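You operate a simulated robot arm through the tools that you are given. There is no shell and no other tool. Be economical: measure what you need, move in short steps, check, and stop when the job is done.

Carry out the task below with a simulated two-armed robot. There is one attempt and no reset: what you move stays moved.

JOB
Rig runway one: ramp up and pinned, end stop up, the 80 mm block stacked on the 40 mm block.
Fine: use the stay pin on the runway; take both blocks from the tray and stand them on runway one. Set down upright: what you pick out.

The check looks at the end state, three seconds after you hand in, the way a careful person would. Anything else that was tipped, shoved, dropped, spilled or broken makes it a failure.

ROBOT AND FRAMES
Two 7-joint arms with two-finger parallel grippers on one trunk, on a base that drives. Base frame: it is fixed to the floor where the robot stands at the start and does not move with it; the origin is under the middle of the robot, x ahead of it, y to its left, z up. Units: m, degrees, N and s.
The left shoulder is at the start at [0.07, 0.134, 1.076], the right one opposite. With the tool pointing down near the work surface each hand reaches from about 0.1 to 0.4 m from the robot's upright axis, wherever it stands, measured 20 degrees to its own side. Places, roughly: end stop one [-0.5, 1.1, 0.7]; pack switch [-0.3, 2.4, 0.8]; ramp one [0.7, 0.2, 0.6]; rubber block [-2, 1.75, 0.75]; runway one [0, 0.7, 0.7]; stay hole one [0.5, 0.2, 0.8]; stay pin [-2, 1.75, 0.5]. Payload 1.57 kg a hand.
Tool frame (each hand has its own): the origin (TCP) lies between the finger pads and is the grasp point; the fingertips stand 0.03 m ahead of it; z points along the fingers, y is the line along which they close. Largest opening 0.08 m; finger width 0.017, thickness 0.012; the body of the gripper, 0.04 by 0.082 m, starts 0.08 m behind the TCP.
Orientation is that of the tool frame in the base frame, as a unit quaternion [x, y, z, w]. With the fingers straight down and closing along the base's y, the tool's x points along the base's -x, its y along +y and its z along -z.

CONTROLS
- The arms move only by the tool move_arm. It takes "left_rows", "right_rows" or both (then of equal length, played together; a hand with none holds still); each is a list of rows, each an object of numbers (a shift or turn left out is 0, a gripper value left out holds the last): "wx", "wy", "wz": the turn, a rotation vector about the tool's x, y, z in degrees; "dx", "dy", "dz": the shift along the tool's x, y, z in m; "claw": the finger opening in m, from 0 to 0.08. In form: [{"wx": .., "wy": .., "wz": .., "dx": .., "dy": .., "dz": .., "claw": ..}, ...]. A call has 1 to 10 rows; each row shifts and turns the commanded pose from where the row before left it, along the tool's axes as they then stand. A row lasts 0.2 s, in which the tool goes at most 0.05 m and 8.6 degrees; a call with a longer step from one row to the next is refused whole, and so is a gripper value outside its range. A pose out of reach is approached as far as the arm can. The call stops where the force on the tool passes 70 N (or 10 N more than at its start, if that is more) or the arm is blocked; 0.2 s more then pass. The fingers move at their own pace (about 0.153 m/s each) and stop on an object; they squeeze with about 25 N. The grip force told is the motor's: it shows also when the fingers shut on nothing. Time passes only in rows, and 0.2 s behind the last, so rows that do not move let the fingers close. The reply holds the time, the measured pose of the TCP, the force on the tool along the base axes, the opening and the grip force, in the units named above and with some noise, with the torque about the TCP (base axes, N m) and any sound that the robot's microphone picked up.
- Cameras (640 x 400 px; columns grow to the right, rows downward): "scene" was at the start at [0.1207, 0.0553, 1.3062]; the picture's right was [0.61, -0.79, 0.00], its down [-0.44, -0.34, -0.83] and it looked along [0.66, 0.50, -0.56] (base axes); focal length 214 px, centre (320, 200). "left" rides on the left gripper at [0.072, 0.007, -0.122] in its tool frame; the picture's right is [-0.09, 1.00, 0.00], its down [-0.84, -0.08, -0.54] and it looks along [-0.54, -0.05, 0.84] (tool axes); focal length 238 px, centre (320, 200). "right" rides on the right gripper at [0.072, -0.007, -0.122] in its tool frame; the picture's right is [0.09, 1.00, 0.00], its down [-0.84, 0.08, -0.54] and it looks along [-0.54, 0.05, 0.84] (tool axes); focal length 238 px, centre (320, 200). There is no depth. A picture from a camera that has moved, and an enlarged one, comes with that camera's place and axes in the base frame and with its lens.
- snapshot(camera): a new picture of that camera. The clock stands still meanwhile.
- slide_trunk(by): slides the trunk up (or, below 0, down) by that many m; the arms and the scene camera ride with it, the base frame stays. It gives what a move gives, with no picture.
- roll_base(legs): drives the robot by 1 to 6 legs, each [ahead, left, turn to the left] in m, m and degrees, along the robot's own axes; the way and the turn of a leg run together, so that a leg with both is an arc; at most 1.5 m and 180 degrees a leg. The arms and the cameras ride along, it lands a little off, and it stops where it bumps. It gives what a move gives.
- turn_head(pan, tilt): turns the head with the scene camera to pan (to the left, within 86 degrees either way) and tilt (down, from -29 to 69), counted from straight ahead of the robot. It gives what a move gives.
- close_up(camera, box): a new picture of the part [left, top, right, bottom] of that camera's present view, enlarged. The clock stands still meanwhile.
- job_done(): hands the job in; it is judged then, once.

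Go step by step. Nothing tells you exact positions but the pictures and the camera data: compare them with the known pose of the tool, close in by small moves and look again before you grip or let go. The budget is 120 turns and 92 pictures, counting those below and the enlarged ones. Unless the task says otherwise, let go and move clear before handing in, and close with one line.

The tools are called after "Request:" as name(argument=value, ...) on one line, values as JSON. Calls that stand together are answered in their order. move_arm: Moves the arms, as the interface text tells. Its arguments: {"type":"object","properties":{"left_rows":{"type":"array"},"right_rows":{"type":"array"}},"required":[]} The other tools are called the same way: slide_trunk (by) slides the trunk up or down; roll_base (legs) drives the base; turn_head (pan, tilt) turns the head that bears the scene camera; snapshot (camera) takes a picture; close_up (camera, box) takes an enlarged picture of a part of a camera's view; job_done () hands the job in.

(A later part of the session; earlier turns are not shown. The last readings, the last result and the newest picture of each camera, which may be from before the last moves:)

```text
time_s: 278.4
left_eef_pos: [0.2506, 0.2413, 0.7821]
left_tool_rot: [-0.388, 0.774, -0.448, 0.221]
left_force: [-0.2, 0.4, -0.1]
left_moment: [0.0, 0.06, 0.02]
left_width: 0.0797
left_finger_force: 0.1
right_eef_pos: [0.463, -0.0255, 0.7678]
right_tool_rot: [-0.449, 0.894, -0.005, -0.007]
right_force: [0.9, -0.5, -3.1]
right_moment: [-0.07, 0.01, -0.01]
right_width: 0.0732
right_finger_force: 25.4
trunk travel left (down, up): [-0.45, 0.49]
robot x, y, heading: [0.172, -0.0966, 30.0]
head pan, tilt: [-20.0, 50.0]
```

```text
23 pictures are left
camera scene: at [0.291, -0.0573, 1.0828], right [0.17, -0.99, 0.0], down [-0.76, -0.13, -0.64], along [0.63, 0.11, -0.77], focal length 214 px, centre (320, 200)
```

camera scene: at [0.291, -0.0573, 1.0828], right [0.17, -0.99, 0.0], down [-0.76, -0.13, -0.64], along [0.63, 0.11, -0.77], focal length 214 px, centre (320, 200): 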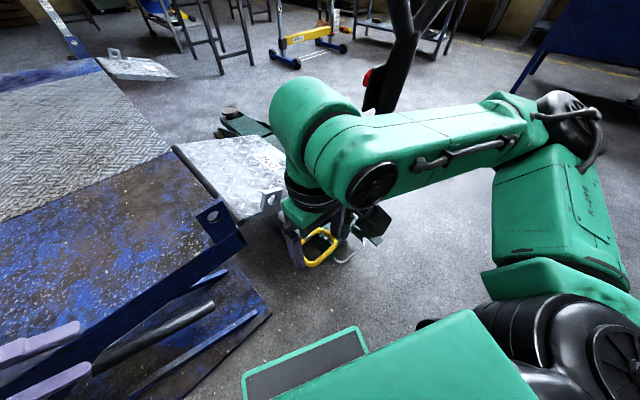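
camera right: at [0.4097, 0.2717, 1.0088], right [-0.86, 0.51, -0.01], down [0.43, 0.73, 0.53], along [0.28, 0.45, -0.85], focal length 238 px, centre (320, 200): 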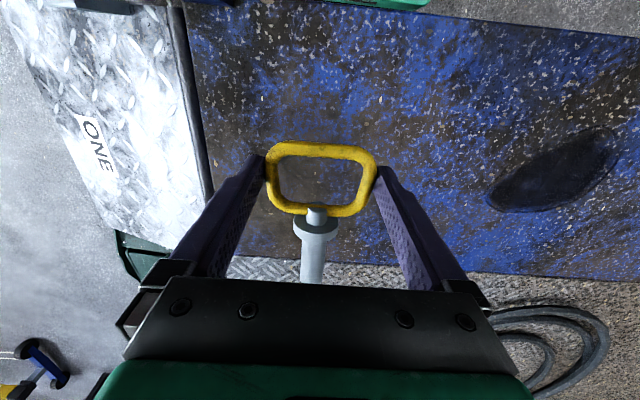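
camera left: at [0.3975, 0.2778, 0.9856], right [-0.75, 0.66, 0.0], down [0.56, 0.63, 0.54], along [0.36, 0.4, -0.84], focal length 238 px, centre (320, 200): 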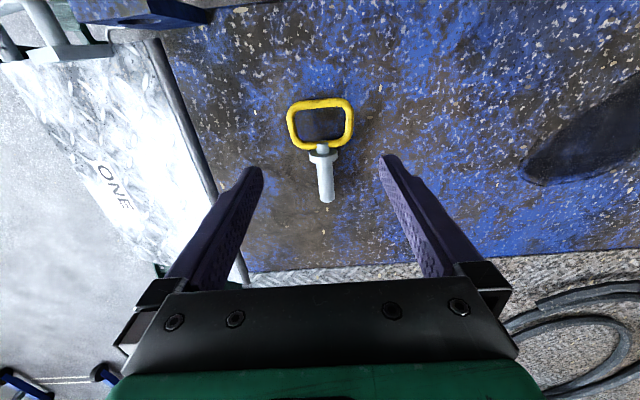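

Reconsidering: the cleanest lift is to push the handle bar from below with a hand pitched forward parallel to the hinge; that suits the right arm, with the left inserting the pin. I'll return to the runway, lay the pin down again and let the left hand take it.

Request:
slide_trunk(by=0.2)

Request:
roll_base(legs=[[-0.03, 0.12, 0], [0, 0, 23.4], [0.1, 0.03, 0]])

Request:
move_arm(left_rows=[{"wx": -7.5}, {"wx": -7.5}, {"wx": -7.5}, {"wx": -7.5}, {"wx": -7.5}, {"wx": -7.5}, {"wx": -7.5}, {"wx": -7.5}], right_rows=[{"wz": 7.8}, {"wz": 7.8}, {"wz": 7.8}, {}, {}, {}, {}, {}])

```text
time_s: 280.6
left_eef_pos: [0.2511, 0.2404, 0.9816]
left_tool_rot: [-0.387, 0.774, -0.449, 0.222]
left_force: [0.6, -0.4, -0.4]
left_moment: [0.02, -0.02, 0.01]
left_width: 0.0798
left_finger_force: 0.0
right_eef_pos: [0.4623, -0.0252, 0.9671]
right_tool_rot: [-0.449, 0.893, -0.005, -0.008]
right_force: [-0.3, 0.0, -2.9]
right_moment: [-0.06, 0.05, 0.02]
right_width: 0.073
right_finger_force: 24.8
trunk travel left (down, up): [-0.65, 0.29]
robot x, y, heading: [0.1714, -0.0992, 29.7]
head pan, tilt: [-20.0, 50.0]
```

```text
time_s: 283.9
left_eef_pos: [0.06, 0.4296, 0.982]
left_tool_rot: [-0.538, 0.678, -0.394, 0.31]
left_force: [-0.9, 0.2, -0.9]
left_moment: [-0.01, 0.02, 0.01]
left_width: 0.0798
left_finger_force: 0.0
right_eef_pos: [0.3596, 0.2697, 0.9672]
right_tool_rot: [-0.623, 0.782, -0.006, -0.007]
right_force: [0.8, 1.0, -2.1]
right_moment: [-0.06, 0.04, 0.0]
right_width: 0.0735
right_finger_force: 25.3
trunk travel left (down, up): [-0.65, 0.29]
robot x, y, heading: [0.1213, 0.0876, 53.7]
head pan, tilt: [-20.0, 50.0]
```

```text
time_s: 285.7
left_eef_pos: [0.0541, 0.4713, 1.0017]
left_tool_rot: [-0.62, 0.784, 0.0, -0.001]
left_force: [-0.2, -0.3, -0.5]
left_moment: [0.0, 0.02, -0.01]
left_width: 0.0801
left_finger_force: 0.0
left hand out of reach, approached as far as the arm can: row 1, 2, 3, 4, 5, 6, 7
right_eef_pos: [0.3615, 0.2708, 0.9673]
right_tool_rot: [-0.452, 0.892, -0.007, -0.005]
right_force: [0.0, 0.1, -2.3]
right_moment: [-0.06, 0.06, -0.02]
right_width: 0.0729
right_finger_force: 24.9
trunk travel left (down, up): [-0.65, 0.29]
robot x, y, heading: [0.1198, 0.0881, 53.5]
head pan, tilt: [-20.0, 50.0]
```

Request:
move_arm(right_rows=[{"dx": -0.045, "dy": 0.015}, {"dx": -0.045, "dy": 0.015}, {"dz": 0.045}, {"dz": 0.045}, {"dz": 0.045}, {"dz": 0.045}, {"dz": 0.03}, {"dz": 0.012}, {}])

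Request:
snapshot(camera="right")

```text
time_s: 287.7
left_eef_pos: [0.0534, 0.4704, 1.002]
left_tool_rot: [-0.62, 0.784, -0.002, -0.002]
left_force: [0.0, -0.6, -0.2]
left_moment: [0.03, 0.0, 0.01]
left_width: 0.0801
left_finger_force: 0.1
right_eef_pos: [0.3918, 0.3585, 0.7426]
right_tool_rot: [-0.451, 0.892, -0.008, -0.006]
right_force: [-0.3, 0.0, -2.2]
right_moment: [-0.06, 0.06, 0.01]
right_width: 0.0731
right_finger_force: 24.9
trunk travel left (down, up): [-0.65, 0.29]
robot x, y, heading: [0.12, 0.089, 53.4]
head pan, tilt: [-20.0, 50.0]
```

```text
22 pictures are left
camera right: at [0.3544, 0.2977, 0.8656], right [-0.86, 0.52, -0.01], down [0.43, 0.73, 0.53], along [0.28, 0.45, -0.85], focal length 238 px, centre (320, 200)
```

right: 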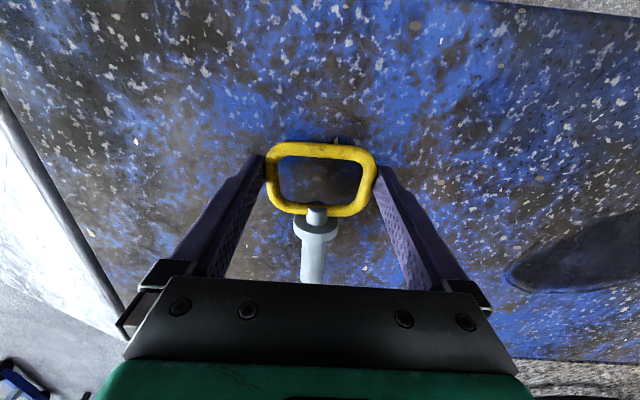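

Request:
move_arm(right_rows=[{"dz": 0.006}, {}, {"claw": 0.077}, {"claw": 0.08}, {}, {"dz": -0.03}, {"dz": -0.045}, {"dz": -0.045}, {"dz": -0.045}, {"dz": -0.045}], left_rows=[{"wz": 7.8}, {"wz": 7.8}, {"wz": 7.8}, {}, {}, {}, {}, {}, {}, {}])

Request:
roll_base(legs=[[0.0, -0.27, 0]])

```text
time_s: 289.9
left_eef_pos: [0.0517, 0.4724, 1.0015]
left_tool_rot: [-0.449, 0.894, -0.004, 0.0]
left_force: [0.4, 0.0, -0.5]
left_moment: [0.02, 0.0, -0.02]
left_width: 0.0799
left_finger_force: 0.0
left hand out of reach, approached as far as the arm can: row 1
right_eef_pos: [0.3899, 0.3572, 0.9471]
right_tool_rot: [-0.451, 0.893, -0.007, -0.004]
right_force: [0.0, -0.8, 0.8]
right_moment: [-0.01, -0.01, 0.01]
right_width: 0.0799
right_finger_force: 0.1
trunk travel left (down, up): [-0.65, 0.29]
robot x, y, heading: [0.1246, 0.0858, 53.4]
head pan, tilt: [-20.0, 50.0]
```

```text
time_s: 291.8
left_eef_pos: [0.263, 0.3173, 1.0007]
left_tool_rot: [-0.448, 0.894, -0.006, 0.0]
left_force: [-0.5, -0.1, 0.3]
left_moment: [-0.01, 0.01, 0.03]
left_width: 0.0802
left_finger_force: 0.0
right_eef_pos: [0.5989, 0.2044, 0.9463]
right_tool_rot: [-0.452, 0.892, -0.012, -0.004]
right_force: [0.6, 0.0, -0.6]
right_moment: [0.0, -0.02, 0.05]
right_width: 0.08
right_finger_force: 0.1
trunk travel left (down, up): [-0.65, 0.29]
robot x, y, heading: [0.3366, -0.0678, 53.6]
head pan, tilt: [-20.0, 50.0]
```

Request:
move_arm(left_rows=[{"dx": -0.037, "dy": -0.0262}, {"dx": -0.037, "dy": -0.0262}, {"dx": -0.037, "dy": -0.0262}, {"dz": 0.045}, {"dz": 0.045}, {"dz": 0.045}, {"dz": 0.045}, {}])

Request:
snapshot(camera="left")

```text
time_s: 293.6
left_eef_pos: [0.3923, 0.3606, 0.8189]
left_tool_rot: [-0.449, 0.894, -0.005, 0.001]
left_force: [-0.2, 0.1, -0.6]
left_moment: [0.0, -0.02, 0.01]
left_width: 0.0801
left_finger_force: 0.1
right_eef_pos: [0.5996, 0.2041, 0.9455]
right_tool_rot: [-0.452, 0.892, -0.009, -0.003]
right_force: [0.9, -0.7, 0.2]
right_moment: [0.02, -0.02, 0.03]
right_width: 0.0802
right_finger_force: 0.1
trunk travel left (down, up): [-0.65, 0.29]
robot x, y, heading: [0.3331, -0.0679, 53.3]
head pan, tilt: [-20.0, 50.0]
```

```text
21 pictures are left
camera left: at [0.3438, 0.3065, 0.9401], right [-0.74, 0.67, -0.01], down [0.56, 0.63, 0.54], along [0.37, 0.4, -0.84], focal length 238 px, centre (320, 200)
```

left: 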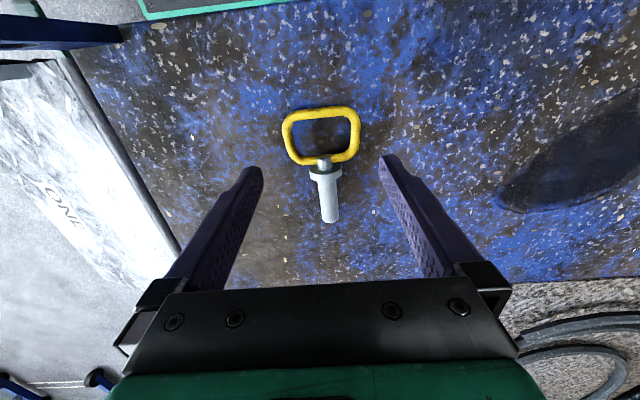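

Request:
move_arm(left_rows=[{"dy": 0.0017, "dx": 0.002, "dz": 0.03}, {"dz": 0.03}, {"dz": 0.015}, {"dz": 0.009}, {}, {"claw": 0.06}, {"claw": 0.03}, {"claw": 0.0}, {}, {"dz": -0.03}])

Request:
move_arm(left_rows=[{"dz": -0.045}, {"dz": -0.045}, {"dz": -0.045, "dy": 0.03}, {"dx": 0.03, "dy": 0.03}, {"dx": 0.03, "dy": 0.03}, {"dx": 0.03}])

Request:
snapshot(camera="left")

```text
time_s: 295.8
left_eef_pos: [0.3898, 0.3572, 0.7652]
left_tool_rot: [-0.448, 0.894, -0.005, 0.001]
left_force: [0.2, -0.5, -2.5]
left_moment: [-0.08, 0.05, 0.01]
left_width: 0.0734
left_finger_force: 25.0
right_eef_pos: [0.6016, 0.2045, 0.9454]
right_tool_rot: [-0.453, 0.892, -0.01, -0.004]
right_force: [0.1, 0.9, -0.1]
right_moment: [0.0, 0.0, 0.02]
right_width: 0.08
right_finger_force: 0.1
trunk travel left (down, up): [-0.65, 0.29]
robot x, y, heading: [0.3353, -0.067, 53.5]
head pan, tilt: [-20.0, 50.0]
```

```text
refused: row 3 steps farther than a row can; nothing moved
```

```text
20 pictures are left
camera left: at [0.3415, 0.3044, 0.8861], right [-0.74, 0.67, -0.01], down [0.56, 0.63, 0.54], along [0.37, 0.4, -0.84], focal length 238 px, centre (320, 200)
```

left: 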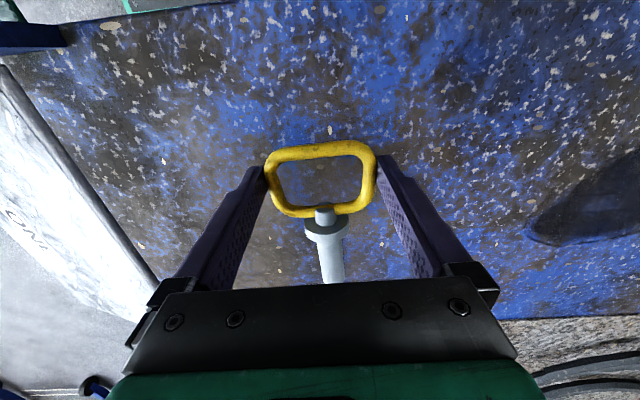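

Left hand holds the pin again. Now to the ramp stance (heading 30°), keeping the pin pointing across the runway and pitching the right hand 45° forward, closed, for pushing.

Request:
move_arm(left_rows=[{"dz": -0.045}, {"dz": -0.045}, {"dz": -0.04}, {"dx": 0.03, "dy": 0.03}, {"dx": 0.03, "dy": 0.02}])

Request:
roll_base(legs=[[-0.12, 0.113, 0], [0, 0, -23.5]])

Request:
move_arm(left_rows=[{"wz": -7.8}, {"wz": -7.8}, {"wz": -7.8}, {}, {}, {}, {}, {}, {}, {}], right_rows=[{"wz": -7.8, "claw": 0.0}, {"wz": -7.8}, {"wz": -7.8}, {"dy": -0.029, "dx": 0.012}, {"dy": -0.029, "dx": 0.012}, {"dy": -0.029, "dx": 0.012}, {"dy": -0.029, "dx": 0.012}, {"wy": -7.5}, {"wy": -7.5}, {"wy": -7.5}])

Request:
move_arm(right_rows=[{"wy": -7.5}, {"wy": -7.5}, {"wy": -7.5}, {}])

```text
time_s: 296.9
left_eef_pos: [0.3181, 0.3452, 0.8967]
left_tool_rot: [-0.449, 0.894, -0.008, 0.001]
left_force: [-1.0, 0.3, -2.3]
left_moment: [-0.1, 0.08, -0.03]
left_width: 0.0734
left_finger_force: 25.3
left hand out of reach, approached as far as the arm can: row 5
right_eef_pos: [0.5994, 0.2037, 0.9463]
right_tool_rot: [-0.451, 0.892, -0.01, -0.003]
right_force: [0.2, 0.0, -0.3]
right_moment: [-0.02, 0.01, 0.0]
right_width: 0.0799
right_finger_force: 0.0
trunk travel left (down, up): [-0.65, 0.29]
robot x, y, heading: [0.3346, -0.0679, 53.4]
head pan, tilt: [-20.0, 50.0]
```

```text
time_s: 299.6
left_eef_pos: [0.3252, 0.2854, 0.8985]
left_tool_rot: [-0.256, 0.967, -0.003, -0.001]
left_force: [0.4, 0.0, -2.3]
left_moment: [-0.04, 0.06, -0.01]
left_width: 0.0732
left_finger_force: 25.1
right_eef_pos: [0.5256, 0.0427, 0.9463]
right_tool_rot: [-0.259, 0.966, -0.006, -0.007]
right_force: [0.5, -0.3, -1.2]
right_moment: [0.01, 0.0, 0.02]
right_width: 0.0799
right_finger_force: 0.0
trunk travel left (down, up): [-0.65, 0.29]
robot x, y, heading: [0.1704, -0.0982, 29.8]
head pan, tilt: [-20.0, 50.0]
```

```text
time_s: 301.8
left_eef_pos: [0.3259, 0.2859, 0.898]
left_tool_rot: [-0.446, 0.895, -0.003, -0.003]
left_force: [-1.0, -0.6, -2.1]
left_moment: [-0.07, 0.07, 0.02]
left_width: 0.0732
left_finger_force: 25.1
right_eef_pos: [0.6047, -0.0453, 0.9615]
right_tool_rot: [-0.444, 0.883, 0.068, 0.139]
right_force: [0.0, 0.8, -0.6]
right_moment: [-0.01, 0.02, 0.0]
right_width: 0.0
right_finger_force: 21.6
right hand out of reach, approached as far as the arm can: row 10
trunk travel left (down, up): [-0.65, 0.29]
robot x, y, heading: [0.1744, -0.0949, 30.0]
head pan, tilt: [-20.0, 50.0]
```

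```text
time_s: 302.8
left_eef_pos: [0.3258, 0.2858, 0.8982]
left_tool_rot: [-0.446, 0.895, -0.003, -0.002]
left_force: [0.2, 0.4, -1.6]
left_moment: [-0.07, 0.03, 0.0]
left_width: 0.0732
left_finger_force: 24.9
right_eef_pos: [0.6353, -0.017, 0.9721]
right_tool_rot: [-0.441, 0.843, 0.132, 0.278]
right_force: [0.7, -0.5, 0.0]
right_moment: [-0.01, 0.03, -0.01]
right_width: 0.0
right_finger_force: 20.9
right hand out of reach, approached as far as the arm can: row 1, 2, 3
trunk travel left (down, up): [-0.65, 0.29]
robot x, y, heading: [0.171, -0.0963, 29.9]
head pan, tilt: [-20.0, 50.0]
```

Request:
move_arm(right_rows=[{"dx": 0.0234, "dz": 0.0324}, {"dx": 0.0234, "dz": 0.0324}, {"dx": 0.0234, "dz": 0.0324}, {"dx": 0.0338, "dz": 0.0126}, {"dx": 0.0338, "dz": 0.0126}, {"dx": 0.0338, "dz": 0.0126}, {"wy": -4.5, "dx": 0.0234, "dz": 0.0324}, {"wy": -4.5}])

Request:
snapshot(camera="right")

```text
time_s: 304.6
left_eef_pos: [0.3241, 0.2855, 0.8983]
left_tool_rot: [-0.446, 0.895, -0.003, -0.001]
left_force: [0.5, -1.6, -1.5]
left_moment: [-0.1, 0.06, 0.0]
left_width: 0.073
left_finger_force: 24.6
right_eef_pos: [0.6008, -0.0648, 0.719]
right_tool_rot: [-0.414, 0.824, 0.173, 0.346]
right_force: [0.6, -0.1, 0.1]
right_moment: [0.0, 0.0, 0.03]
right_width: 0.0
right_finger_force: 21.5
trunk travel left (down, up): [-0.65, 0.29]
robot x, y, heading: [0.1715, -0.0961, 29.8]
head pan, tilt: [-20.0, 50.0]
```

```text
19 pictures are left
camera right: at [0.5238, -0.1784, 0.7535], right [-0.84, 0.54, -0.07], down [0.06, 0.21, 0.98], along [0.54, 0.81, -0.2], focal length 238 px, centre (320, 200)
```

right: 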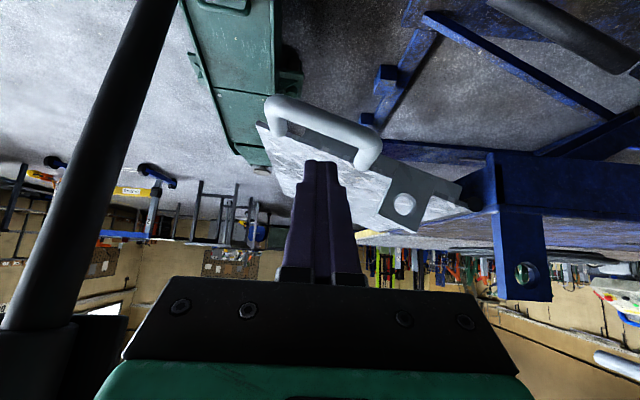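

The flipped under-view shows handle bar, both lug holes, and the jack handle safely to the side. Sliding the closed fingers under the bar.

Request:
move_arm(right_rows=[{"dx": 0.019, "dz": 0.019, "dy": 0.004}, {"dx": 0.019, "dz": 0.019}, {"dz": 0.035}, {"dz": 0.035}, {"dz": 0.033}, {}])

Request:
snapshot(camera="right")

```text
time_s: 306.0
left_eef_pos: [0.3243, 0.285, 0.8991]
left_tool_rot: [-0.446, 0.895, -0.003, -0.002]
left_force: [-0.2, 0.2, -2.3]
left_moment: [-0.06, 0.04, 0.02]
left_width: 0.0729
left_finger_force: 25.2
right_eef_pos: [0.6428, -0.0021, 0.5964]
right_tool_rot: [-0.414, 0.824, 0.174, 0.346]
right_force: [-0.9, -0.2, 0.7]
right_moment: [0.03, 0.01, 0.02]
right_width: 0.0
right_finger_force: 20.8
trunk travel left (down, up): [-0.65, 0.29]
robot x, y, heading: [0.1726, -0.0942, 29.7]
head pan, tilt: [-20.0, 50.0]
```

```text
18 pictures are left
camera right: at [0.5662, -0.1163, 0.6297], right [-0.84, 0.54, -0.07], down [0.06, 0.21, 0.98], along [0.54, 0.81, -0.2], focal length 238 px, centre (320, 200)
```

right: 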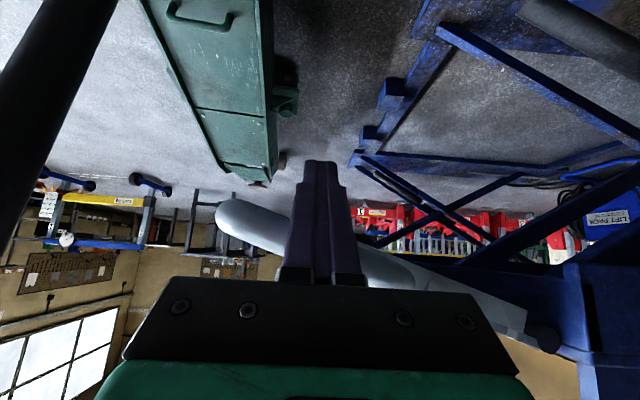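

Finger is under the bar. Pushing up along the hinge arc.

Request:
move_arm(right_rows=[{"dy": -0.001, "dx": -0.0167, "dz": -0.0167}, {"dy": -0.001, "dx": -0.0167, "dz": -0.0167}, {"dy": -0.001, "dx": -0.0167, "dz": -0.0167}, {"dx": -0.012, "dz": -0.012}, {"dx": -0.012, "dz": -0.012}, {"dx": -0.012, "dz": -0.012}, {"dy": 0.0045, "dx": -0.0115, "dz": -0.0115}, {"dy": 0.0045, "dx": -0.0115, "dz": -0.0115}, {"dy": 0.0045, "dx": -0.0115, "dz": -0.0115}])

```text
time_s: 308.0
left_eef_pos: [0.3238, 0.2839, 0.8994]
left_tool_rot: [-0.447, 0.895, -0.001, -0.001]
left_force: [0.2, 0.6, -2.5]
left_moment: [-0.07, 0.05, 0.02]
left_width: 0.0732
left_finger_force: 25.0
right_eef_pos: [0.6308, 0.0003, 0.7635]
right_tool_rot: [-0.414, 0.825, 0.172, 0.343]
right_force: [-16.2, -12.4, -21.4]
right_moment: [0.03, -0.43, 0.27]
right_width: 0.0003
right_finger_force: 20.8
trunk travel left (down, up): [-0.65, 0.29]
robot x, y, heading: [0.1708, -0.0958, 29.6]
head pan, tilt: [-20.0, 50.0]
```

Request:
move_arm(right_rows=[{"dy": 0.0085, "dx": -0.0104, "dz": -0.0104}, {"dy": 0.0085, "dx": -0.0104, "dz": -0.0104}, {"dy": 0.0085, "dx": -0.0104, "dz": -0.0104}, {"dy": 0.0123, "dx": -0.0085, "dz": -0.0085}, {"dy": 0.0123, "dx": -0.0085, "dz": -0.0085}, {"dy": 0.0123, "dx": -0.0085, "dz": -0.0085}])

Request:
snapshot(camera="scene")

```text
time_s: 309.4
left_eef_pos: [0.3263, 0.2858, 0.8988]
left_tool_rot: [-0.446, 0.895, -0.002, -0.003]
left_force: [0.5, 0.1, -2.2]
left_moment: [-0.11, 0.07, 0.02]
left_width: 0.0731
left_finger_force: 24.5
right_eef_pos: [0.5838, 0.0399, 0.8454]
right_tool_rot: [-0.414, 0.823, 0.174, 0.348]
right_force: [3.0, -6.1, -5.7]
right_moment: [0.03, -0.05, 0.07]
right_width: 0.0
right_finger_force: 21.5
trunk travel left (down, up): [-0.65, 0.29]
robot x, y, heading: [0.1715, -0.0964, 29.7]
head pan, tilt: [-20.0, 50.0]
```

```text
17 pictures are left
camera scene: at [0.2927, -0.0587, 1.2828], right [0.17, -0.99, 0.0], down [-0.76, -0.13, -0.64], along [0.63, 0.11, -0.77], focal length 214 px, centre (320, 200)
```

scene: 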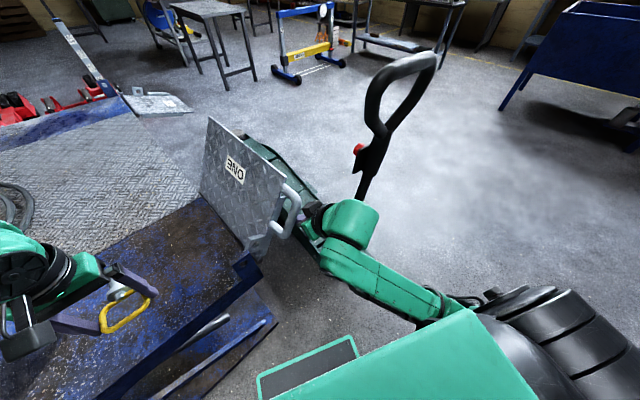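

Ramp is about 60° up and well supported. Continuing to near vertical.

Request:
move_arm(right_rows=[{"dy": 0.0147, "dx": -0.0059, "dz": -0.0059}, {"dy": 0.0147, "dx": -0.0059, "dz": -0.0059}, {"dy": 0.0147, "dx": -0.0059, "dz": -0.0059}, {"dy": 0.012, "dx": -0.003, "dz": -0.003}, {"dy": 0.012, "dx": -0.003, "dz": -0.003}, {}])

Request:
close_up(camera="scene", box=[150, 80, 390, 230])

```text
time_s: 310.8
left_eef_pos: [0.3251, 0.2858, 0.8975]
left_tool_rot: [-0.446, 0.895, -0.003, -0.002]
left_force: [-0.8, -0.4, -2.2]
left_moment: [-0.05, 0.04, -0.02]
left_width: 0.073
left_finger_force: 24.5
right_eef_pos: [0.5272, 0.0802, 0.8779]
right_tool_rot: [-0.414, 0.824, 0.174, 0.346]
right_force: [-0.5, 0.2, 0.2]
right_moment: [0.0, 0.02, -0.02]
right_width: 0.0
right_finger_force: 21.3
trunk travel left (down, up): [-0.65, 0.29]
robot x, y, heading: [0.169, -0.0961, 29.9]
head pan, tilt: [-20.0, 50.0]
```

```text
2.67 times, centred on (270, 155) of scene
camera zoom: at [0.2917, -0.0583, 1.2827], right [0.17, -0.99, 0.0], down [-0.76, -0.13, -0.64], along [0.63, 0.11, -0.77], focal length 572 px, centre (453, 320)
```

zoom: 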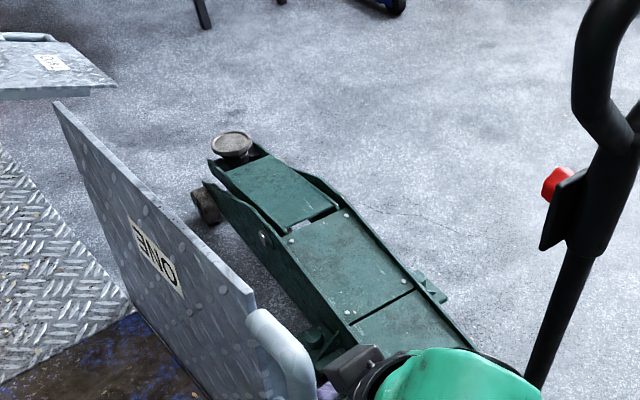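

Force has gone to zero: the ramp has swung over and seems to rest by itself. Checking the lug alignment.

Request:
close_up(camera="scene", box=[200, 205, 312, 275])

Request:
snapshot(camera="right")

```text
5.71 times, centred on (256, 240) of scene
camera zoom: at [0.2917, -0.0583, 1.2827], right [0.17, -0.99, 0.0], down [-0.76, -0.13, -0.64], along [0.63, 0.11, -0.77], focal length 1226 px, centre (686, -29)
```

zoom: 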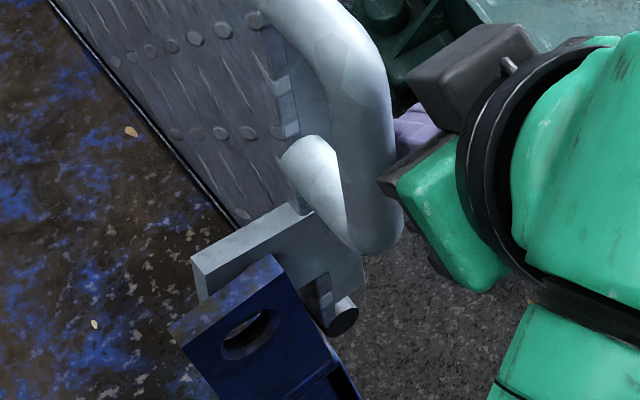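

```text
14 pictures are left
camera right: at [0.4509, -0.033, 0.9124], right [-0.84, 0.54, -0.07], down [0.06, 0.21, 0.98], along [0.54, 0.81, -0.2], focal length 238 px, centre (320, 200)
```

right: 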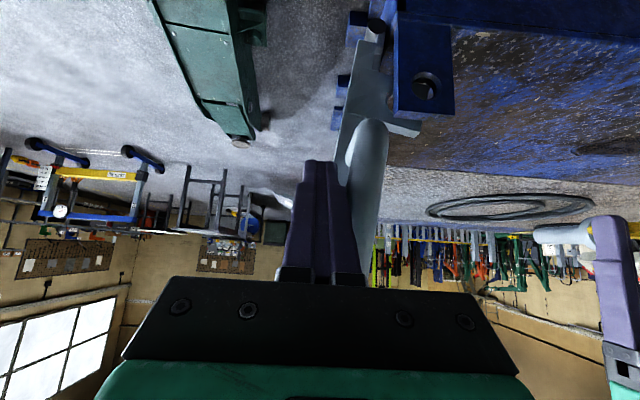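

Request:
move_arm(right_rows=[{"dy": 0.008}, {"dy": 0.008}, {"dy": 0.006}, {}])

```text
time_s: 311.8
left_eef_pos: [0.3249, 0.2853, 0.8987]
left_tool_rot: [-0.446, 0.895, -0.003, -0.002]
left_force: [0.0, -0.1, -2.3]
left_moment: [-0.09, 0.02, -0.02]
left_width: 0.0732
left_finger_force: 24.6
right_eef_pos: [0.508, 0.0921, 0.8764]
right_tool_rot: [-0.414, 0.825, 0.172, 0.345]
right_force: [-1.0, -1.0, -0.3]
right_moment: [0.04, -0.04, -0.01]
right_width: 0.0
right_finger_force: 21.7
trunk travel left (down, up): [-0.65, 0.29]
robot x, y, heading: [0.1711, -0.0972, 29.8]
head pan, tilt: [-20.0, 50.0]
```

Request:
move_arm(right_rows=[{"dy": 0.005}, {"dy": 0.005}, {"dy": 0.005}, {}])

Request:
close_up(camera="right", box=[320, 0, 480, 100])

```text
time_s: 312.8
left_eef_pos: [0.326, 0.2857, 0.8987]
left_tool_rot: [-0.446, 0.895, -0.002, -0.002]
left_force: [-0.3, -0.4, -2.0]
left_moment: [-0.08, 0.06, -0.01]
left_width: 0.0731
left_finger_force: 24.9
right_eef_pos: [0.4987, 0.1021, 0.8777]
right_tool_rot: [-0.414, 0.824, 0.173, 0.345]
right_force: [0.4, 0.6, 0.1]
right_moment: [0.02, 0.0, 0.05]
right_width: 0.0001
right_finger_force: 21.6
trunk travel left (down, up): [-0.65, 0.29]
robot x, y, heading: [0.1694, -0.0975, 29.9]
head pan, tilt: [-20.0, 50.0]
```

```text
4.00 times, centred on (400, 50) of right
camera zoom: at [0.4213, -0.0113, 0.9117], right [-0.84, 0.54, -0.07], down [0.06, 0.21, 0.98], along [0.54, 0.81, -0.21], focal length 953 px, centre (0, 800)
```

zoom: 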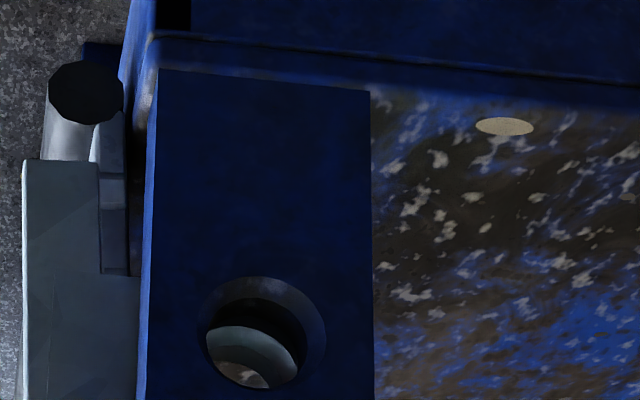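

Looking through the runway lug hole I can see the ramp lug hole behind it, aligned, and the ramp stands by itself at its stop. Withdrawing the right hand and bringing the pin in front of the hole (s≈0.283, z≈0.761).

Request:
move_arm(right_rows=[{"dz": -0.02, "dy": -0.01}, {"dz": -0.04}, {"dz": -0.04}, {"dz": -0.03}, {"dy": -0.04}, {"dy": -0.04}, {"dy": -0.04}, {"dy": -0.03}], left_rows=[{}, {}, {}, {}, {"dx": 0.034}, {"dx": 0.034}, {"dx": 0.034}, {"dx": 0.032}])

Request:
move_arm(left_rows=[{"dy": -0.04}, {"dy": -0.04}, {"dy": -0.04}, {"dy": -0.04}, {"dy": -0.034}, {"dz": 0.04}, {"dz": 0.04}, {"dz": 0.03}, {}])

```text
time_s: 313.5
left_eef_pos: [0.3257, 0.2842, 0.8996]
left_tool_rot: [-0.445, 0.895, -0.002, -0.004]
left_force: [-0.7, -0.3, -2.3]
left_moment: [-0.08, 0.09, 0.0]
left_width: 0.0732
left_finger_force: 25.2
right_eef_pos: [0.5908, -0.0852, 0.8508]
right_tool_rot: [-0.301, 0.895, -0.062, 0.324]
right_force: [-0.9, 0.0, 0.6]
right_moment: [0.04, 0.0, 0.02]
right_width: 0.0001
right_finger_force: 21.5
right hand out of reach, approached as far as the arm can: row 2, 3
trunk travel left (down, up): [-0.65, 0.29]
robot x, y, heading: [0.1715, -0.0957, 29.7]
head pan, tilt: [-20.0, 50.0]
stopped in row 3 (right hand): the arm was blocked; the commanded pose is now the measured one
```

```text
time_s: 315.0
left_eef_pos: [0.4948, 0.1643, 0.8617]
left_tool_rot: [-0.443, 0.896, -0.018, 0.021]
left_force: [0.5, 0.3, -2.6]
left_moment: [-0.06, 0.06, 0.0]
left_width: 0.0731
left_finger_force: 24.5
right_eef_pos: [0.5927, -0.0836, 0.8512]
right_tool_rot: [-0.3, 0.895, -0.063, 0.325]
right_force: [0.0, 0.3, -1.0]
right_moment: [0.03, 0.04, -0.02]
right_width: 0.0002
right_finger_force: 21.3
trunk travel left (down, up): [-0.65, 0.29]
robot x, y, heading: [0.1707, -0.0999, 29.8]
head pan, tilt: [-20.0, 50.0]
stopped in row 7 (left hand): the force on the tool passed its limit at 95 N (the readings are from after the stop); the commanded pose is now the measured one
```

The first call stopped early, so the left hand came down too far in and touched the lug/ramp. Lifting, backing out, and inspecting.

Request:
move_arm(left_rows=[{"dz": -0.03}, {"dz": -0.03}, {"dx": 0.04}, {"dx": 0.04}, {"dx": 0.04}, {"dx": 0.02}, {}])

Request:
snapshot(camera="left")

Request:
snapshot(camera="scene")

```text
time_s: 316.6
left_eef_pos: [0.4083, 0.0552, 0.9207]
left_tool_rot: [-0.444, 0.896, -0.018, 0.022]
left_force: [-0.6, -0.1, -2.5]
left_moment: [-0.08, 0.05, 0.01]
left_width: 0.073
left_finger_force: 25.2
right_eef_pos: [0.5914, -0.0851, 0.8505]
right_tool_rot: [-0.299, 0.895, -0.063, 0.325]
right_force: [-0.9, -0.4, 0.7]
right_moment: [0.01, 0.02, -0.02]
right_width: 0.0002
right_finger_force: 21.7
trunk travel left (down, up): [-0.65, 0.29]
robot x, y, heading: [0.1734, -0.0998, 29.6]
head pan, tilt: [-20.0, 50.0]
```

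```text
12 pictures are left
camera left: at [0.3522, 0.0029, 1.0399], right [-0.74, 0.68, -0.05], down [0.54, 0.63, 0.56], along [0.41, 0.39, -0.82], focal length 238 px, centre (320, 200)
```

left: 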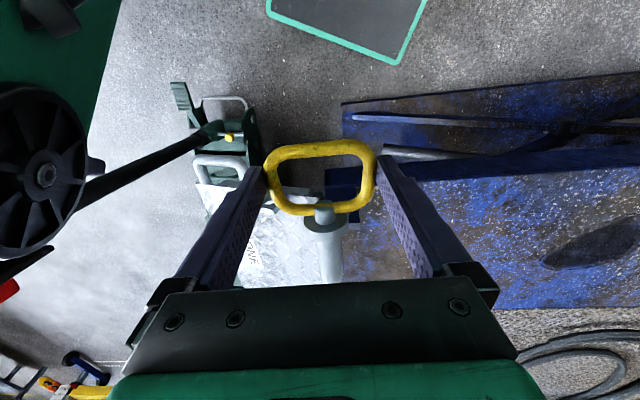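

```text
11 pictures are left
camera scene: at [0.2917, -0.0581, 1.2827], right [0.17, -0.99, 0.0], down [-0.76, -0.13, -0.64], along [0.63, 0.11, -0.77], focal length 214 px, centre (320, 200)
```

scene: 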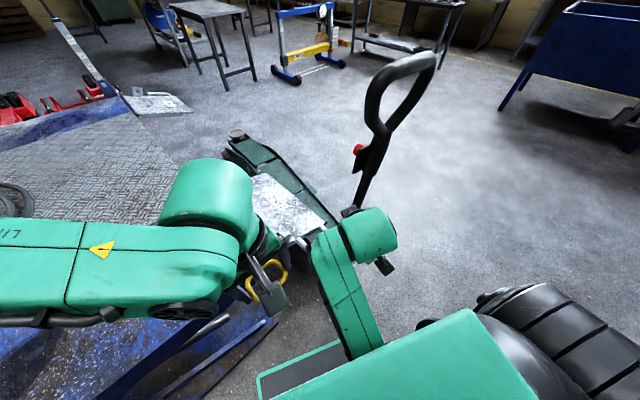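

The ramp was pushed over by the pin and dropped back. I'll repeat the lift with the known path, keeping the left hand (pin) to the side until the ramp is up.

Request:
move_arm(left_rows=[{"wx": -3, "wy": 1.3}, {"dy": 0.04}, {"dy": 0.04}, {"dy": 0.04}, {"dy": 0.02}, {}, {}, {}], right_rows=[{"dx": 0.018, "dy": 0.01, "dz": 0.026}, {"dx": 0.018, "dy": 0.01, "dz": 0.026}, {"dx": 0.018, "dy": 0.01, "dz": 0.026}, {"wx": -6.9, "wy": -3.5, "wz": -1.3}, {"wx": -6.9, "wy": -3.5, "wz": -1.3}, {"wx": -6.9, "wy": -3.5, "wz": -1.3}, {"wx": -6.9, "wy": -3.5, "wz": -1.3}, {}])

```text
time_s: 318.4
left_eef_pos: [0.3689, 0.1203, 0.9699]
left_tool_rot: [-0.444, 0.896, 0.0, -0.001]
left_force: [0.6, 0.2, -2.5]
left_moment: [-0.08, 0.08, -0.02]
left_width: 0.073
left_finger_force: 25.1
left hand out of reach, approached as far as the arm can: row 2, 3, 4, 5
right_eef_pos: [0.5916, -0.0835, 0.7524]
right_tool_rot: [-0.414, 0.823, 0.175, 0.347]
right_force: [-0.1, -0.5, 0.2]
right_moment: [-0.03, 0.03, 0.01]
right_width: 0.0001
right_finger_force: 21.0
trunk travel left (down, up): [-0.65, 0.29]
robot x, y, heading: [0.173, -0.0962, 29.5]
head pan, tilt: [-20.0, 50.0]
```

Request:
move_arm(right_rows=[{"dx": 0.0157, "dz": 0.0255, "dy": 0.004}, {"dx": 0.0157, "dz": 0.0255, "dy": 0.004}, {"dx": 0.0155, "dz": 0.0255}, {"dz": 0.035}, {"dz": 0.035}, {"dz": 0.033}, {}])

```text
time_s: 320.0
left_eef_pos: [0.3702, 0.1189, 0.9709]
left_tool_rot: [-0.444, 0.896, 0.0, -0.001]
left_force: [-0.7, -0.2, -2.4]
left_moment: [-0.09, 0.05, 0.02]
left_width: 0.0735
left_finger_force: 24.8
right_eef_pos: [0.6419, -0.0029, 0.5943]
right_tool_rot: [-0.414, 0.823, 0.176, 0.348]
right_force: [0.0, 0.3, 1.2]
right_moment: [0.0, -0.03, -0.03]
right_width: 0.0004
right_finger_force: 21.3
trunk travel left (down, up): [-0.65, 0.29]
robot x, y, heading: [0.1719, -0.0969, 29.8]
head pan, tilt: [-20.0, 50.0]
```

Same start pose as before. Repeating the arc.

Request:
move_arm(right_rows=[{"dy": -0.001, "dx": -0.0167, "dz": -0.0167}, {"dy": -0.001, "dx": -0.0167, "dz": -0.0167}, {"dy": -0.001, "dx": -0.0177, "dz": -0.0177}, {"dx": -0.012, "dz": -0.012}, {"dx": -0.012, "dz": -0.012}, {"dx": -0.012, "dz": -0.012}, {"dy": 0.0045, "dx": -0.0115, "dz": -0.0115}, {"dy": 0.0045, "dx": -0.0115, "dz": -0.0115}, {"dy": 0.0045, "dx": -0.0115, "dz": -0.0115}])

Request:
move_arm(right_rows=[{"dy": 0.0085, "dx": -0.0104, "dz": -0.0104}, {"dy": 0.0085, "dx": -0.0104, "dz": -0.0104}, {"dy": 0.0085, "dx": -0.0104, "dz": -0.0104}, {"dy": 0.0123, "dx": -0.0085, "dz": -0.0085}, {"dy": 0.0123, "dx": -0.0085, "dz": -0.0085}, {"dy": 0.0123, "dx": -0.0085, "dz": -0.0085}])

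Request:
move_arm(right_rows=[{"dy": 0.0147, "dx": -0.0059, "dz": -0.0059}, {"dy": 0.0147, "dx": -0.0059, "dz": -0.0059}, {"dy": 0.0147, "dx": -0.0059, "dz": -0.0059}, {"dy": 0.012, "dx": -0.003, "dz": -0.003}, {"dy": 0.012, "dx": -0.003, "dz": -0.003}, {}])

```text
time_s: 322.0
left_eef_pos: [0.3691, 0.1186, 0.9713]
left_tool_rot: [-0.445, 0.896, 0.001, 0.0]
left_force: [0.1, -0.5, -2.0]
left_moment: [-0.07, 0.03, 0.0]
left_width: 0.0733
left_finger_force: 25.6
right_eef_pos: [0.632, -0.0002, 0.7642]
right_tool_rot: [-0.414, 0.824, 0.175, 0.345]
right_force: [-12.3, -9.8, -20.3]
right_moment: [-0.01, -0.37, 0.19]
right_width: 0.0002
right_finger_force: 21.4
trunk travel left (down, up): [-0.65, 0.29]
robot x, y, heading: [0.1716, -0.0972, 29.6]
head pan, tilt: [-20.0, 50.0]
```

```text
time_s: 323.4
left_eef_pos: [0.37, 0.1186, 0.9713]
left_tool_rot: [-0.445, 0.896, 0.0, -0.001]
left_force: [-0.2, 0.7, -1.6]
left_moment: [-0.08, 0.04, -0.03]
left_width: 0.0731
left_finger_force: 25.0
right_eef_pos: [0.5833, 0.0392, 0.8458]
right_tool_rot: [-0.412, 0.823, 0.175, 0.349]
right_force: [3.1, -6.4, -5.7]
right_moment: [0.04, -0.02, 0.04]
right_width: 0.0
right_finger_force: 21.7
trunk travel left (down, up): [-0.65, 0.29]
robot x, y, heading: [0.1706, -0.0986, 29.7]
head pan, tilt: [-20.0, 50.0]
```

```text
time_s: 324.8
left_eef_pos: [0.3702, 0.1187, 0.9707]
left_tool_rot: [-0.445, 0.896, 0.0, -0.002]
left_force: [-0.5, -0.3, -2.2]
left_moment: [-0.06, 0.04, 0.01]
left_width: 0.073
left_finger_force: 25.0
right_eef_pos: [0.5281, 0.0796, 0.8777]
right_tool_rot: [-0.414, 0.823, 0.176, 0.348]
right_force: [0.5, -1.0, 0.6]
right_moment: [0.05, 0.05, -0.02]
right_width: 0.0
right_finger_force: 21.4
trunk travel left (down, up): [-0.65, 0.29]
robot x, y, heading: [0.1673, -0.0959, 29.6]
head pan, tilt: [-20.0, 50.0]
```

Ramp is up again; keeping the right hand just behind it as a guard. Bringing the pin in front of the hole with a 15° lean to the left.

Request:
move_arm(right_rows=[{"dy": -0.008}, {"dy": -0.007}, {}, {}, {}, {}, {}, {}, {}], left_rows=[{"dx": 0.011, "dy": -0.027}, {"dx": 0.011, "dy": -0.027}, {"dz": 0.045}, {"dz": 0.045}, {"dz": 0.045}, {"dz": 0.04}, {"wx": 7.5}, {"wx": 7.5}, {}])

```text
time_s: 326.8
left_eef_pos: [0.405, 0.0902, 0.8111]
left_tool_rot: [-0.444, 0.896, -0.002, -0.001]
left_force: [0.5, 1.0, -2.6]
left_moment: [-0.06, 0.04, -0.02]
left_width: 0.0732
left_finger_force: 25.6
left hand out of reach, approached as far as the arm can: row 4, 5, 6, 7, 8
right_eef_pos: [0.5395, 0.07, 0.8784]
right_tool_rot: [-0.414, 0.823, 0.175, 0.347]
right_force: [2.6, -2.9, 0.3]
right_moment: [0.04, 0.03, 0.01]
right_width: 0.0
right_finger_force: 21.4
trunk travel left (down, up): [-0.65, 0.29]
robot x, y, heading: [0.1735, -0.0968, 29.8]
head pan, tilt: [-20.0, 50.0]
```

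The ramp leans lightly on the guard hand, so it isn't past its balance point yet. Moving the pin hand aside, pushing the ramp fully to its stop, then easing the right hand away to see whether it stays.

Request:
move_arm(left_rows=[{"dz": -0.04}, {"dz": -0.04, "dy": 0.02}, {"dy": 0.03}, {}, {}, {}, {}, {}, {}, {}], right_rows=[{}, {}, {"dy": 0.015}, {"dy": 0.015}, {"dy": 0.015}, {"dy": 0.006}, {}, {"dy": -0.015}, {"dy": -0.015}, {}])

Request:
move_arm(right_rows=[{"dy": -0.02}, {"dy": -0.02}, {}, {}])

```text
time_s: 327.9
left_eef_pos: [0.403, 0.0939, 0.8401]
left_tool_rot: [-0.447, 0.894, 0.007, -0.006]
left_force: [-5.0, 5.0, -0.6]
left_moment: [-0.6, -0.4, 0.0]
left_width: 0.073
left_finger_force: 24.9
left hand out of reach, approached as far as the arm can: row 1, 2, 3
right_eef_pos: [0.5168, 0.0854, 0.8762]
right_tool_rot: [-0.408, 0.828, 0.159, 0.349]
right_force: [4.1, -5.4, -2.1]
right_moment: [0.37, 0.08, 0.46]
right_width: 0.0
right_finger_force: 20.9
trunk travel left (down, up): [-0.65, 0.29]
robot x, y, heading: [0.171, -0.0962, 29.9]
head pan, tilt: [-20.0, 50.0]
stopped in row 5 (left hand): the force on the tool passed its limit at 88 N (the readings are from after the stop); the commanded pose is now the measured one
```

```text
time_s: 328.9
left_eef_pos: [0.4029, 0.0936, 0.8397]
left_tool_rot: [-0.447, 0.895, 0.005, -0.005]
left_force: [0.1, 0.1, -2.7]
left_moment: [-0.04, 0.07, 0.01]
left_width: 0.0733
left_finger_force: 25.5
right_eef_pos: [0.5486, 0.0618, 0.8782]
right_tool_rot: [-0.41, 0.827, 0.161, 0.348]
right_force: [-0.1, 0.1, -0.2]
right_moment: [0.01, 0.07, 0.0]
right_width: 0.0
right_finger_force: 21.3
trunk travel left (down, up): [-0.65, 0.29]
robot x, y, heading: [0.1698, -0.1003, 29.4]
head pan, tilt: [-20.0, 50.0]
```

The two hands were touching each other. Right hand now clear with zero load; moving it further aside and checking that the ramp stays up.

Request:
move_arm(right_rows=[{"dy": -0.025}, {"dy": -0.025}, {"dy": -0.025}, {"dy": -0.025}, {}])

Request:
snapshot(camera="right")

```text
time_s: 330.1
left_eef_pos: [0.4033, 0.0935, 0.8402]
left_tool_rot: [-0.447, 0.895, 0.006, -0.004]
left_force: [1.1, -0.7, -2.2]
left_moment: [-0.05, 0.06, 0.03]
left_width: 0.0733
left_finger_force: 24.9
right_eef_pos: [0.6253, 0.0002, 0.8795]
right_tool_rot: [-0.41, 0.828, 0.161, 0.348]
right_force: [-0.3, -0.2, 0.6]
right_moment: [0.02, 0.0, -0.03]
right_width: 0.0
right_finger_force: 21.7
trunk travel left (down, up): [-0.65, 0.29]
robot x, y, heading: [0.1688, -0.1017, 29.6]
head pan, tilt: [-20.0, 50.0]
```

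```text
10 pictures are left
camera right: at [0.547, -0.1117, 0.9143], right [-0.82, 0.56, -0.09], down [0.05, 0.22, 0.97], along [0.56, 0.8, -0.21], focal length 238 px, centre (320, 200)
```

right: 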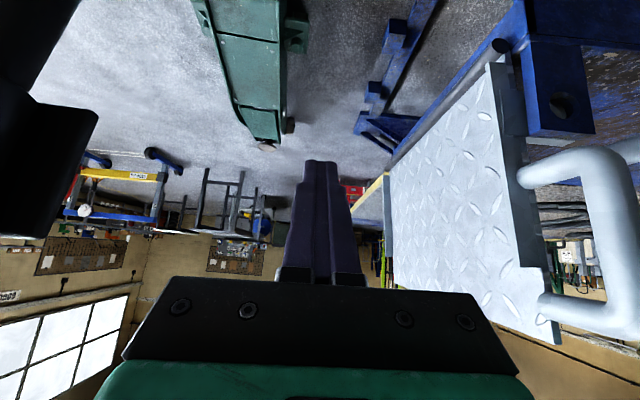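

The ramp stands up by itself. So I'll withdraw and take a comfortable stance (heading ≈16°) for the left hand to insert the pin.

Request:
roll_base(legs=[[-0.12, -0.05, 0], [0, 0, -13.6]])

Request:
move_arm(left_rows=[{"wz": -6.8}, {"wz": -6.8}, {}, {}], right_rows=[{"dy": 0.035}, {"dy": 0.035}, {"dy": 0.035}, {}])

Request:
roll_base(legs=[[0.117, -0.03, 0]])

```text
time_s: 332.2
left_eef_pos: [0.363, -0.0673, 0.8401]
left_tool_rot: [-0.339, 0.941, 0.007, -0.004]
left_force: [0.1, 0.4, -1.6]
left_moment: [-0.04, 0.07, 0.0]
left_width: 0.0731
left_finger_force: 24.9
right_eef_pos: [0.5582, -0.2103, 0.879]
right_tool_rot: [-0.31, 0.87, 0.119, 0.365]
right_force: [-0.4, 0.4, 0.4]
right_moment: [0.02, 0.02, 0.0]
right_width: 0.0
right_finger_force: 21.3
trunk travel left (down, up): [-0.65, 0.29]
robot x, y, heading: [0.0962, -0.1962, 16.2]
head pan, tilt: [-20.0, 50.0]
```

```text
time_s: 333.2
left_eef_pos: [0.3642, -0.0679, 0.8405]
left_tool_rot: [-0.448, 0.894, 0.007, -0.003]
left_force: [0.4, -0.7, -1.8]
left_moment: [-0.11, 0.07, 0.01]
left_width: 0.0731
left_finger_force: 24.9
right_eef_pos: [0.4932, -0.1286, 0.8766]
right_tool_rot: [-0.308, 0.87, 0.119, 0.366]
right_force: [0.7, 0.4, 0.8]
right_moment: [0.0, -0.02, 0.02]
right_width: 0.0
right_finger_force: 21.2
trunk travel left (down, up): [-0.65, 0.29]
robot x, y, heading: [0.0939, -0.1971, 16.0]
head pan, tilt: [-20.0, 50.0]
```

```text
time_s: 334.4
left_eef_pos: [0.4838, -0.0643, 0.8412]
left_tool_rot: [-0.448, 0.894, 0.008, -0.003]
left_force: [0.2, 0.3, -1.4]
left_moment: [-0.07, 0.05, -0.01]
left_width: 0.0732
left_finger_force: 25.1
right_eef_pos: [0.6141, -0.1256, 0.8773]
right_tool_rot: [-0.308, 0.87, 0.118, 0.365]
right_force: [-0.9, 0.1, -0.2]
right_moment: [-0.05, -0.02, -0.04]
right_width: 0.0
right_finger_force: 20.9
trunk travel left (down, up): [-0.65, 0.29]
robot x, y, heading: [0.2128, -0.1921, 16.2]
head pan, tilt: [-20.0, 50.0]
```

Request:
move_arm(left_rows=[{"wx": 1, "dy": 0.036}, {"dy": 0.036}, {"dy": 0.036}, {"dy": 0.0346}, {"dz": 0.032}, {"dz": 0.0317}, {"dx": -0.025}, {"dx": -0.02}, {}])

Request:
turn_head(pan=25, tilt=55)

Request:
snapshot(camera="scene")

```text
time_s: 336.4
left_eef_pos: [0.5123, -0.0164, 0.7868]
left_tool_rot: [-0.447, 0.895, -0.001, 0.002]
left_force: [0.2, -0.3, -2.9]
left_moment: [-0.05, 0.07, 0.01]
left_width: 0.0732
left_finger_force: 25.3
left hand out of reach, approached as far as the arm can: row 1, 2, 3, 4, 6
right_eef_pos: [0.613, -0.1253, 0.8763]
right_tool_rot: [-0.309, 0.871, 0.117, 0.365]
right_force: [0.2, 0.3, -0.8]
right_moment: [-0.02, 0.02, 0.01]
right_width: 0.0
right_finger_force: 21.5
trunk travel left (down, up): [-0.65, 0.29]
robot x, y, heading: [0.2182, -0.1957, 16.2]
head pan, tilt: [-20.0, 50.0]
```

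```text
time_s: 337.6
left_eef_pos: [0.5115, -0.0167, 0.7877]
left_tool_rot: [-0.448, 0.894, -0.001, 0.001]
left_force: [-0.4, 0.4, -2.5]
left_moment: [-0.08, 0.01, -0.01]
left_width: 0.0732
left_finger_force: 25.2
right_eef_pos: [0.6133, -0.1263, 0.8769]
right_tool_rot: [-0.308, 0.87, 0.118, 0.366]
right_force: [0.1, -0.6, -0.3]
right_moment: [0.0, 0.0, -0.01]
right_width: 0.0
right_finger_force: 21.5
trunk travel left (down, up): [-0.65, 0.29]
robot x, y, heading: [0.2106, -0.1947, 16.1]
head pan, tilt: [25.0, 55.0]
```

```text
9 pictures are left
camera scene: at [0.3171, -0.1331, 1.2762], right [0.66, -0.75, 0.0], down [-0.62, -0.54, -0.57], along [0.43, 0.38, -0.82], focal length 214 px, centre (320, 200)
```

scene: 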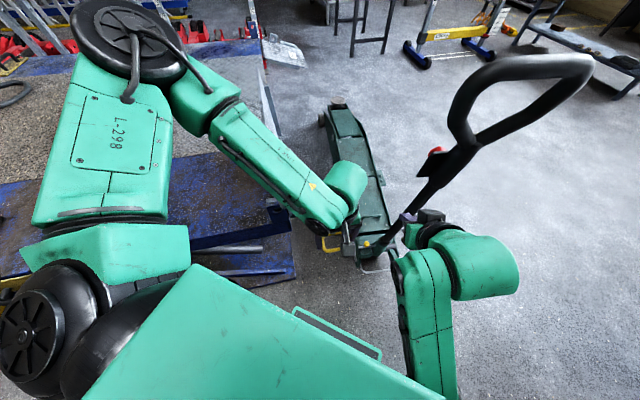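

The wrist yaw is limiting at this heading. Backing off, turning to ≈40°, and re-aligning the pin there.

Request:
roll_base(legs=[[-0.12, -0.09, 0], [0, 0, 24]])

Request:
move_arm(left_rows=[{"wz": 8}, {"wz": 8}, {"wz": 8}, {"dx": 0.02, "dy": 0.02}, {"dx": 0.02, "dy": 0.018}, {"dx": 0.02, "dz": 0.0105}, {}], right_rows=[{"dy": -0.03}, {"dy": -0.03}, {"dy": -0.02}, {}, {}, {}, {}])

```text
time_s: 340.2
left_eef_pos: [0.3205, -0.0329, 0.7876]
left_tool_rot: [-0.623, 0.783, -0.001, 0.001]
left_force: [-0.1, -0.4, -2.5]
left_moment: [-0.11, 0.04, 0.03]
left_width: 0.0729
left_finger_force: 24.3
right_eef_pos: [0.4606, -0.0917, 0.8766]
right_tool_rot: [-0.482, 0.788, 0.19, 0.333]
right_force: [0.3, 0.4, -0.6]
right_moment: [0.01, -0.01, 0.01]
right_width: 0.0
right_finger_force: 20.8
trunk travel left (down, up): [-0.65, 0.29]
robot x, y, heading: [0.1252, -0.319, 39.9]
head pan, tilt: [25.0, 55.0]
```

```text
time_s: 341.8
left_eef_pos: [0.2952, -0.0363, 0.7843]
left_tool_rot: [-0.446, 0.895, 0.0, -0.001]
left_force: [-0.1, -0.4, -2.0]
left_moment: [-0.09, 0.03, 0.01]
left_width: 0.0732
left_finger_force: 25.4
left hand out of reach, approached as far as the arm can: row 5, 6
right_eef_pos: [0.5294, -0.1262, 0.8788]
right_tool_rot: [-0.481, 0.788, 0.191, 0.333]
right_force: [-0.2, 0.4, 0.0]
right_moment: [0.02, 0.03, -0.02]
right_width: 0.0
right_finger_force: 21.3
trunk travel left (down, up): [-0.65, 0.29]
robot x, y, heading: [0.1217, -0.316, 39.8]
head pan, tilt: [25.0, 55.0]
```

Request:
roll_base(legs=[[0.144, 0.008, 0]])

Request:
move_arm(left_rows=[{"dz": 0.003}, {"dz": 0.003}])

Request:
close_up(camera="left", box=[200, 100, 440, 250])

```text
time_s: 343.1
left_eef_pos: [0.3976, 0.0584, 0.7861]
left_tool_rot: [-0.446, 0.895, 0.0, 0.0]
left_force: [-0.4, 0.9, -2.9]
left_moment: [-0.06, 0.07, 0.02]
left_width: 0.0729
left_finger_force: 24.7
right_eef_pos: [0.6322, -0.0335, 0.8766]
right_tool_rot: [-0.481, 0.789, 0.191, 0.333]
right_force: [0.5, 1.0, -0.6]
right_moment: [0.03, 0.01, -0.03]
right_width: 0.0
right_finger_force: 21.3
trunk travel left (down, up): [-0.65, 0.29]
robot x, y, heading: [0.2232, -0.2166, 39.7]
head pan, tilt: [25.0, 55.0]
```

```text
time_s: 343.7
left_eef_pos: [0.3987, 0.0597, 0.7787]
left_tool_rot: [-0.445, 0.895, 0.0, 0.0]
left_force: [0.5, -1.8, -1.9]
left_moment: [-0.07, 0.03, 0.02]
left_width: 0.0733
left_finger_force: 24.9
right_eef_pos: [0.6338, -0.0329, 0.8765]
right_tool_rot: [-0.481, 0.788, 0.19, 0.333]
right_force: [0.1, 0.6, 0.1]
right_moment: [-0.01, -0.01, -0.04]
right_width: 0.0001
right_finger_force: 21.4
trunk travel left (down, up): [-0.65, 0.29]
robot x, y, heading: [0.2254, -0.2222, 39.6]
head pan, tilt: [25.0, 55.0]
```

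```text
2.67 times, centred on (320, 175) of left
camera zoom: at [0.3504, 0.0055, 0.9003], right [-0.74, 0.67, 0.0], down [0.57, 0.62, 0.54], along [0.37, 0.4, -0.84], focal length 636 px, centre (320, 267)
```

zoom: 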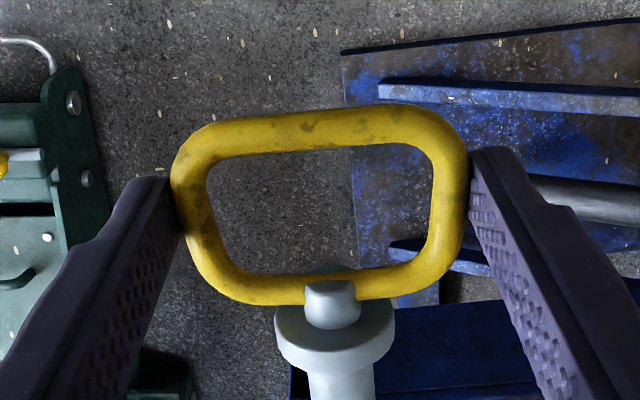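

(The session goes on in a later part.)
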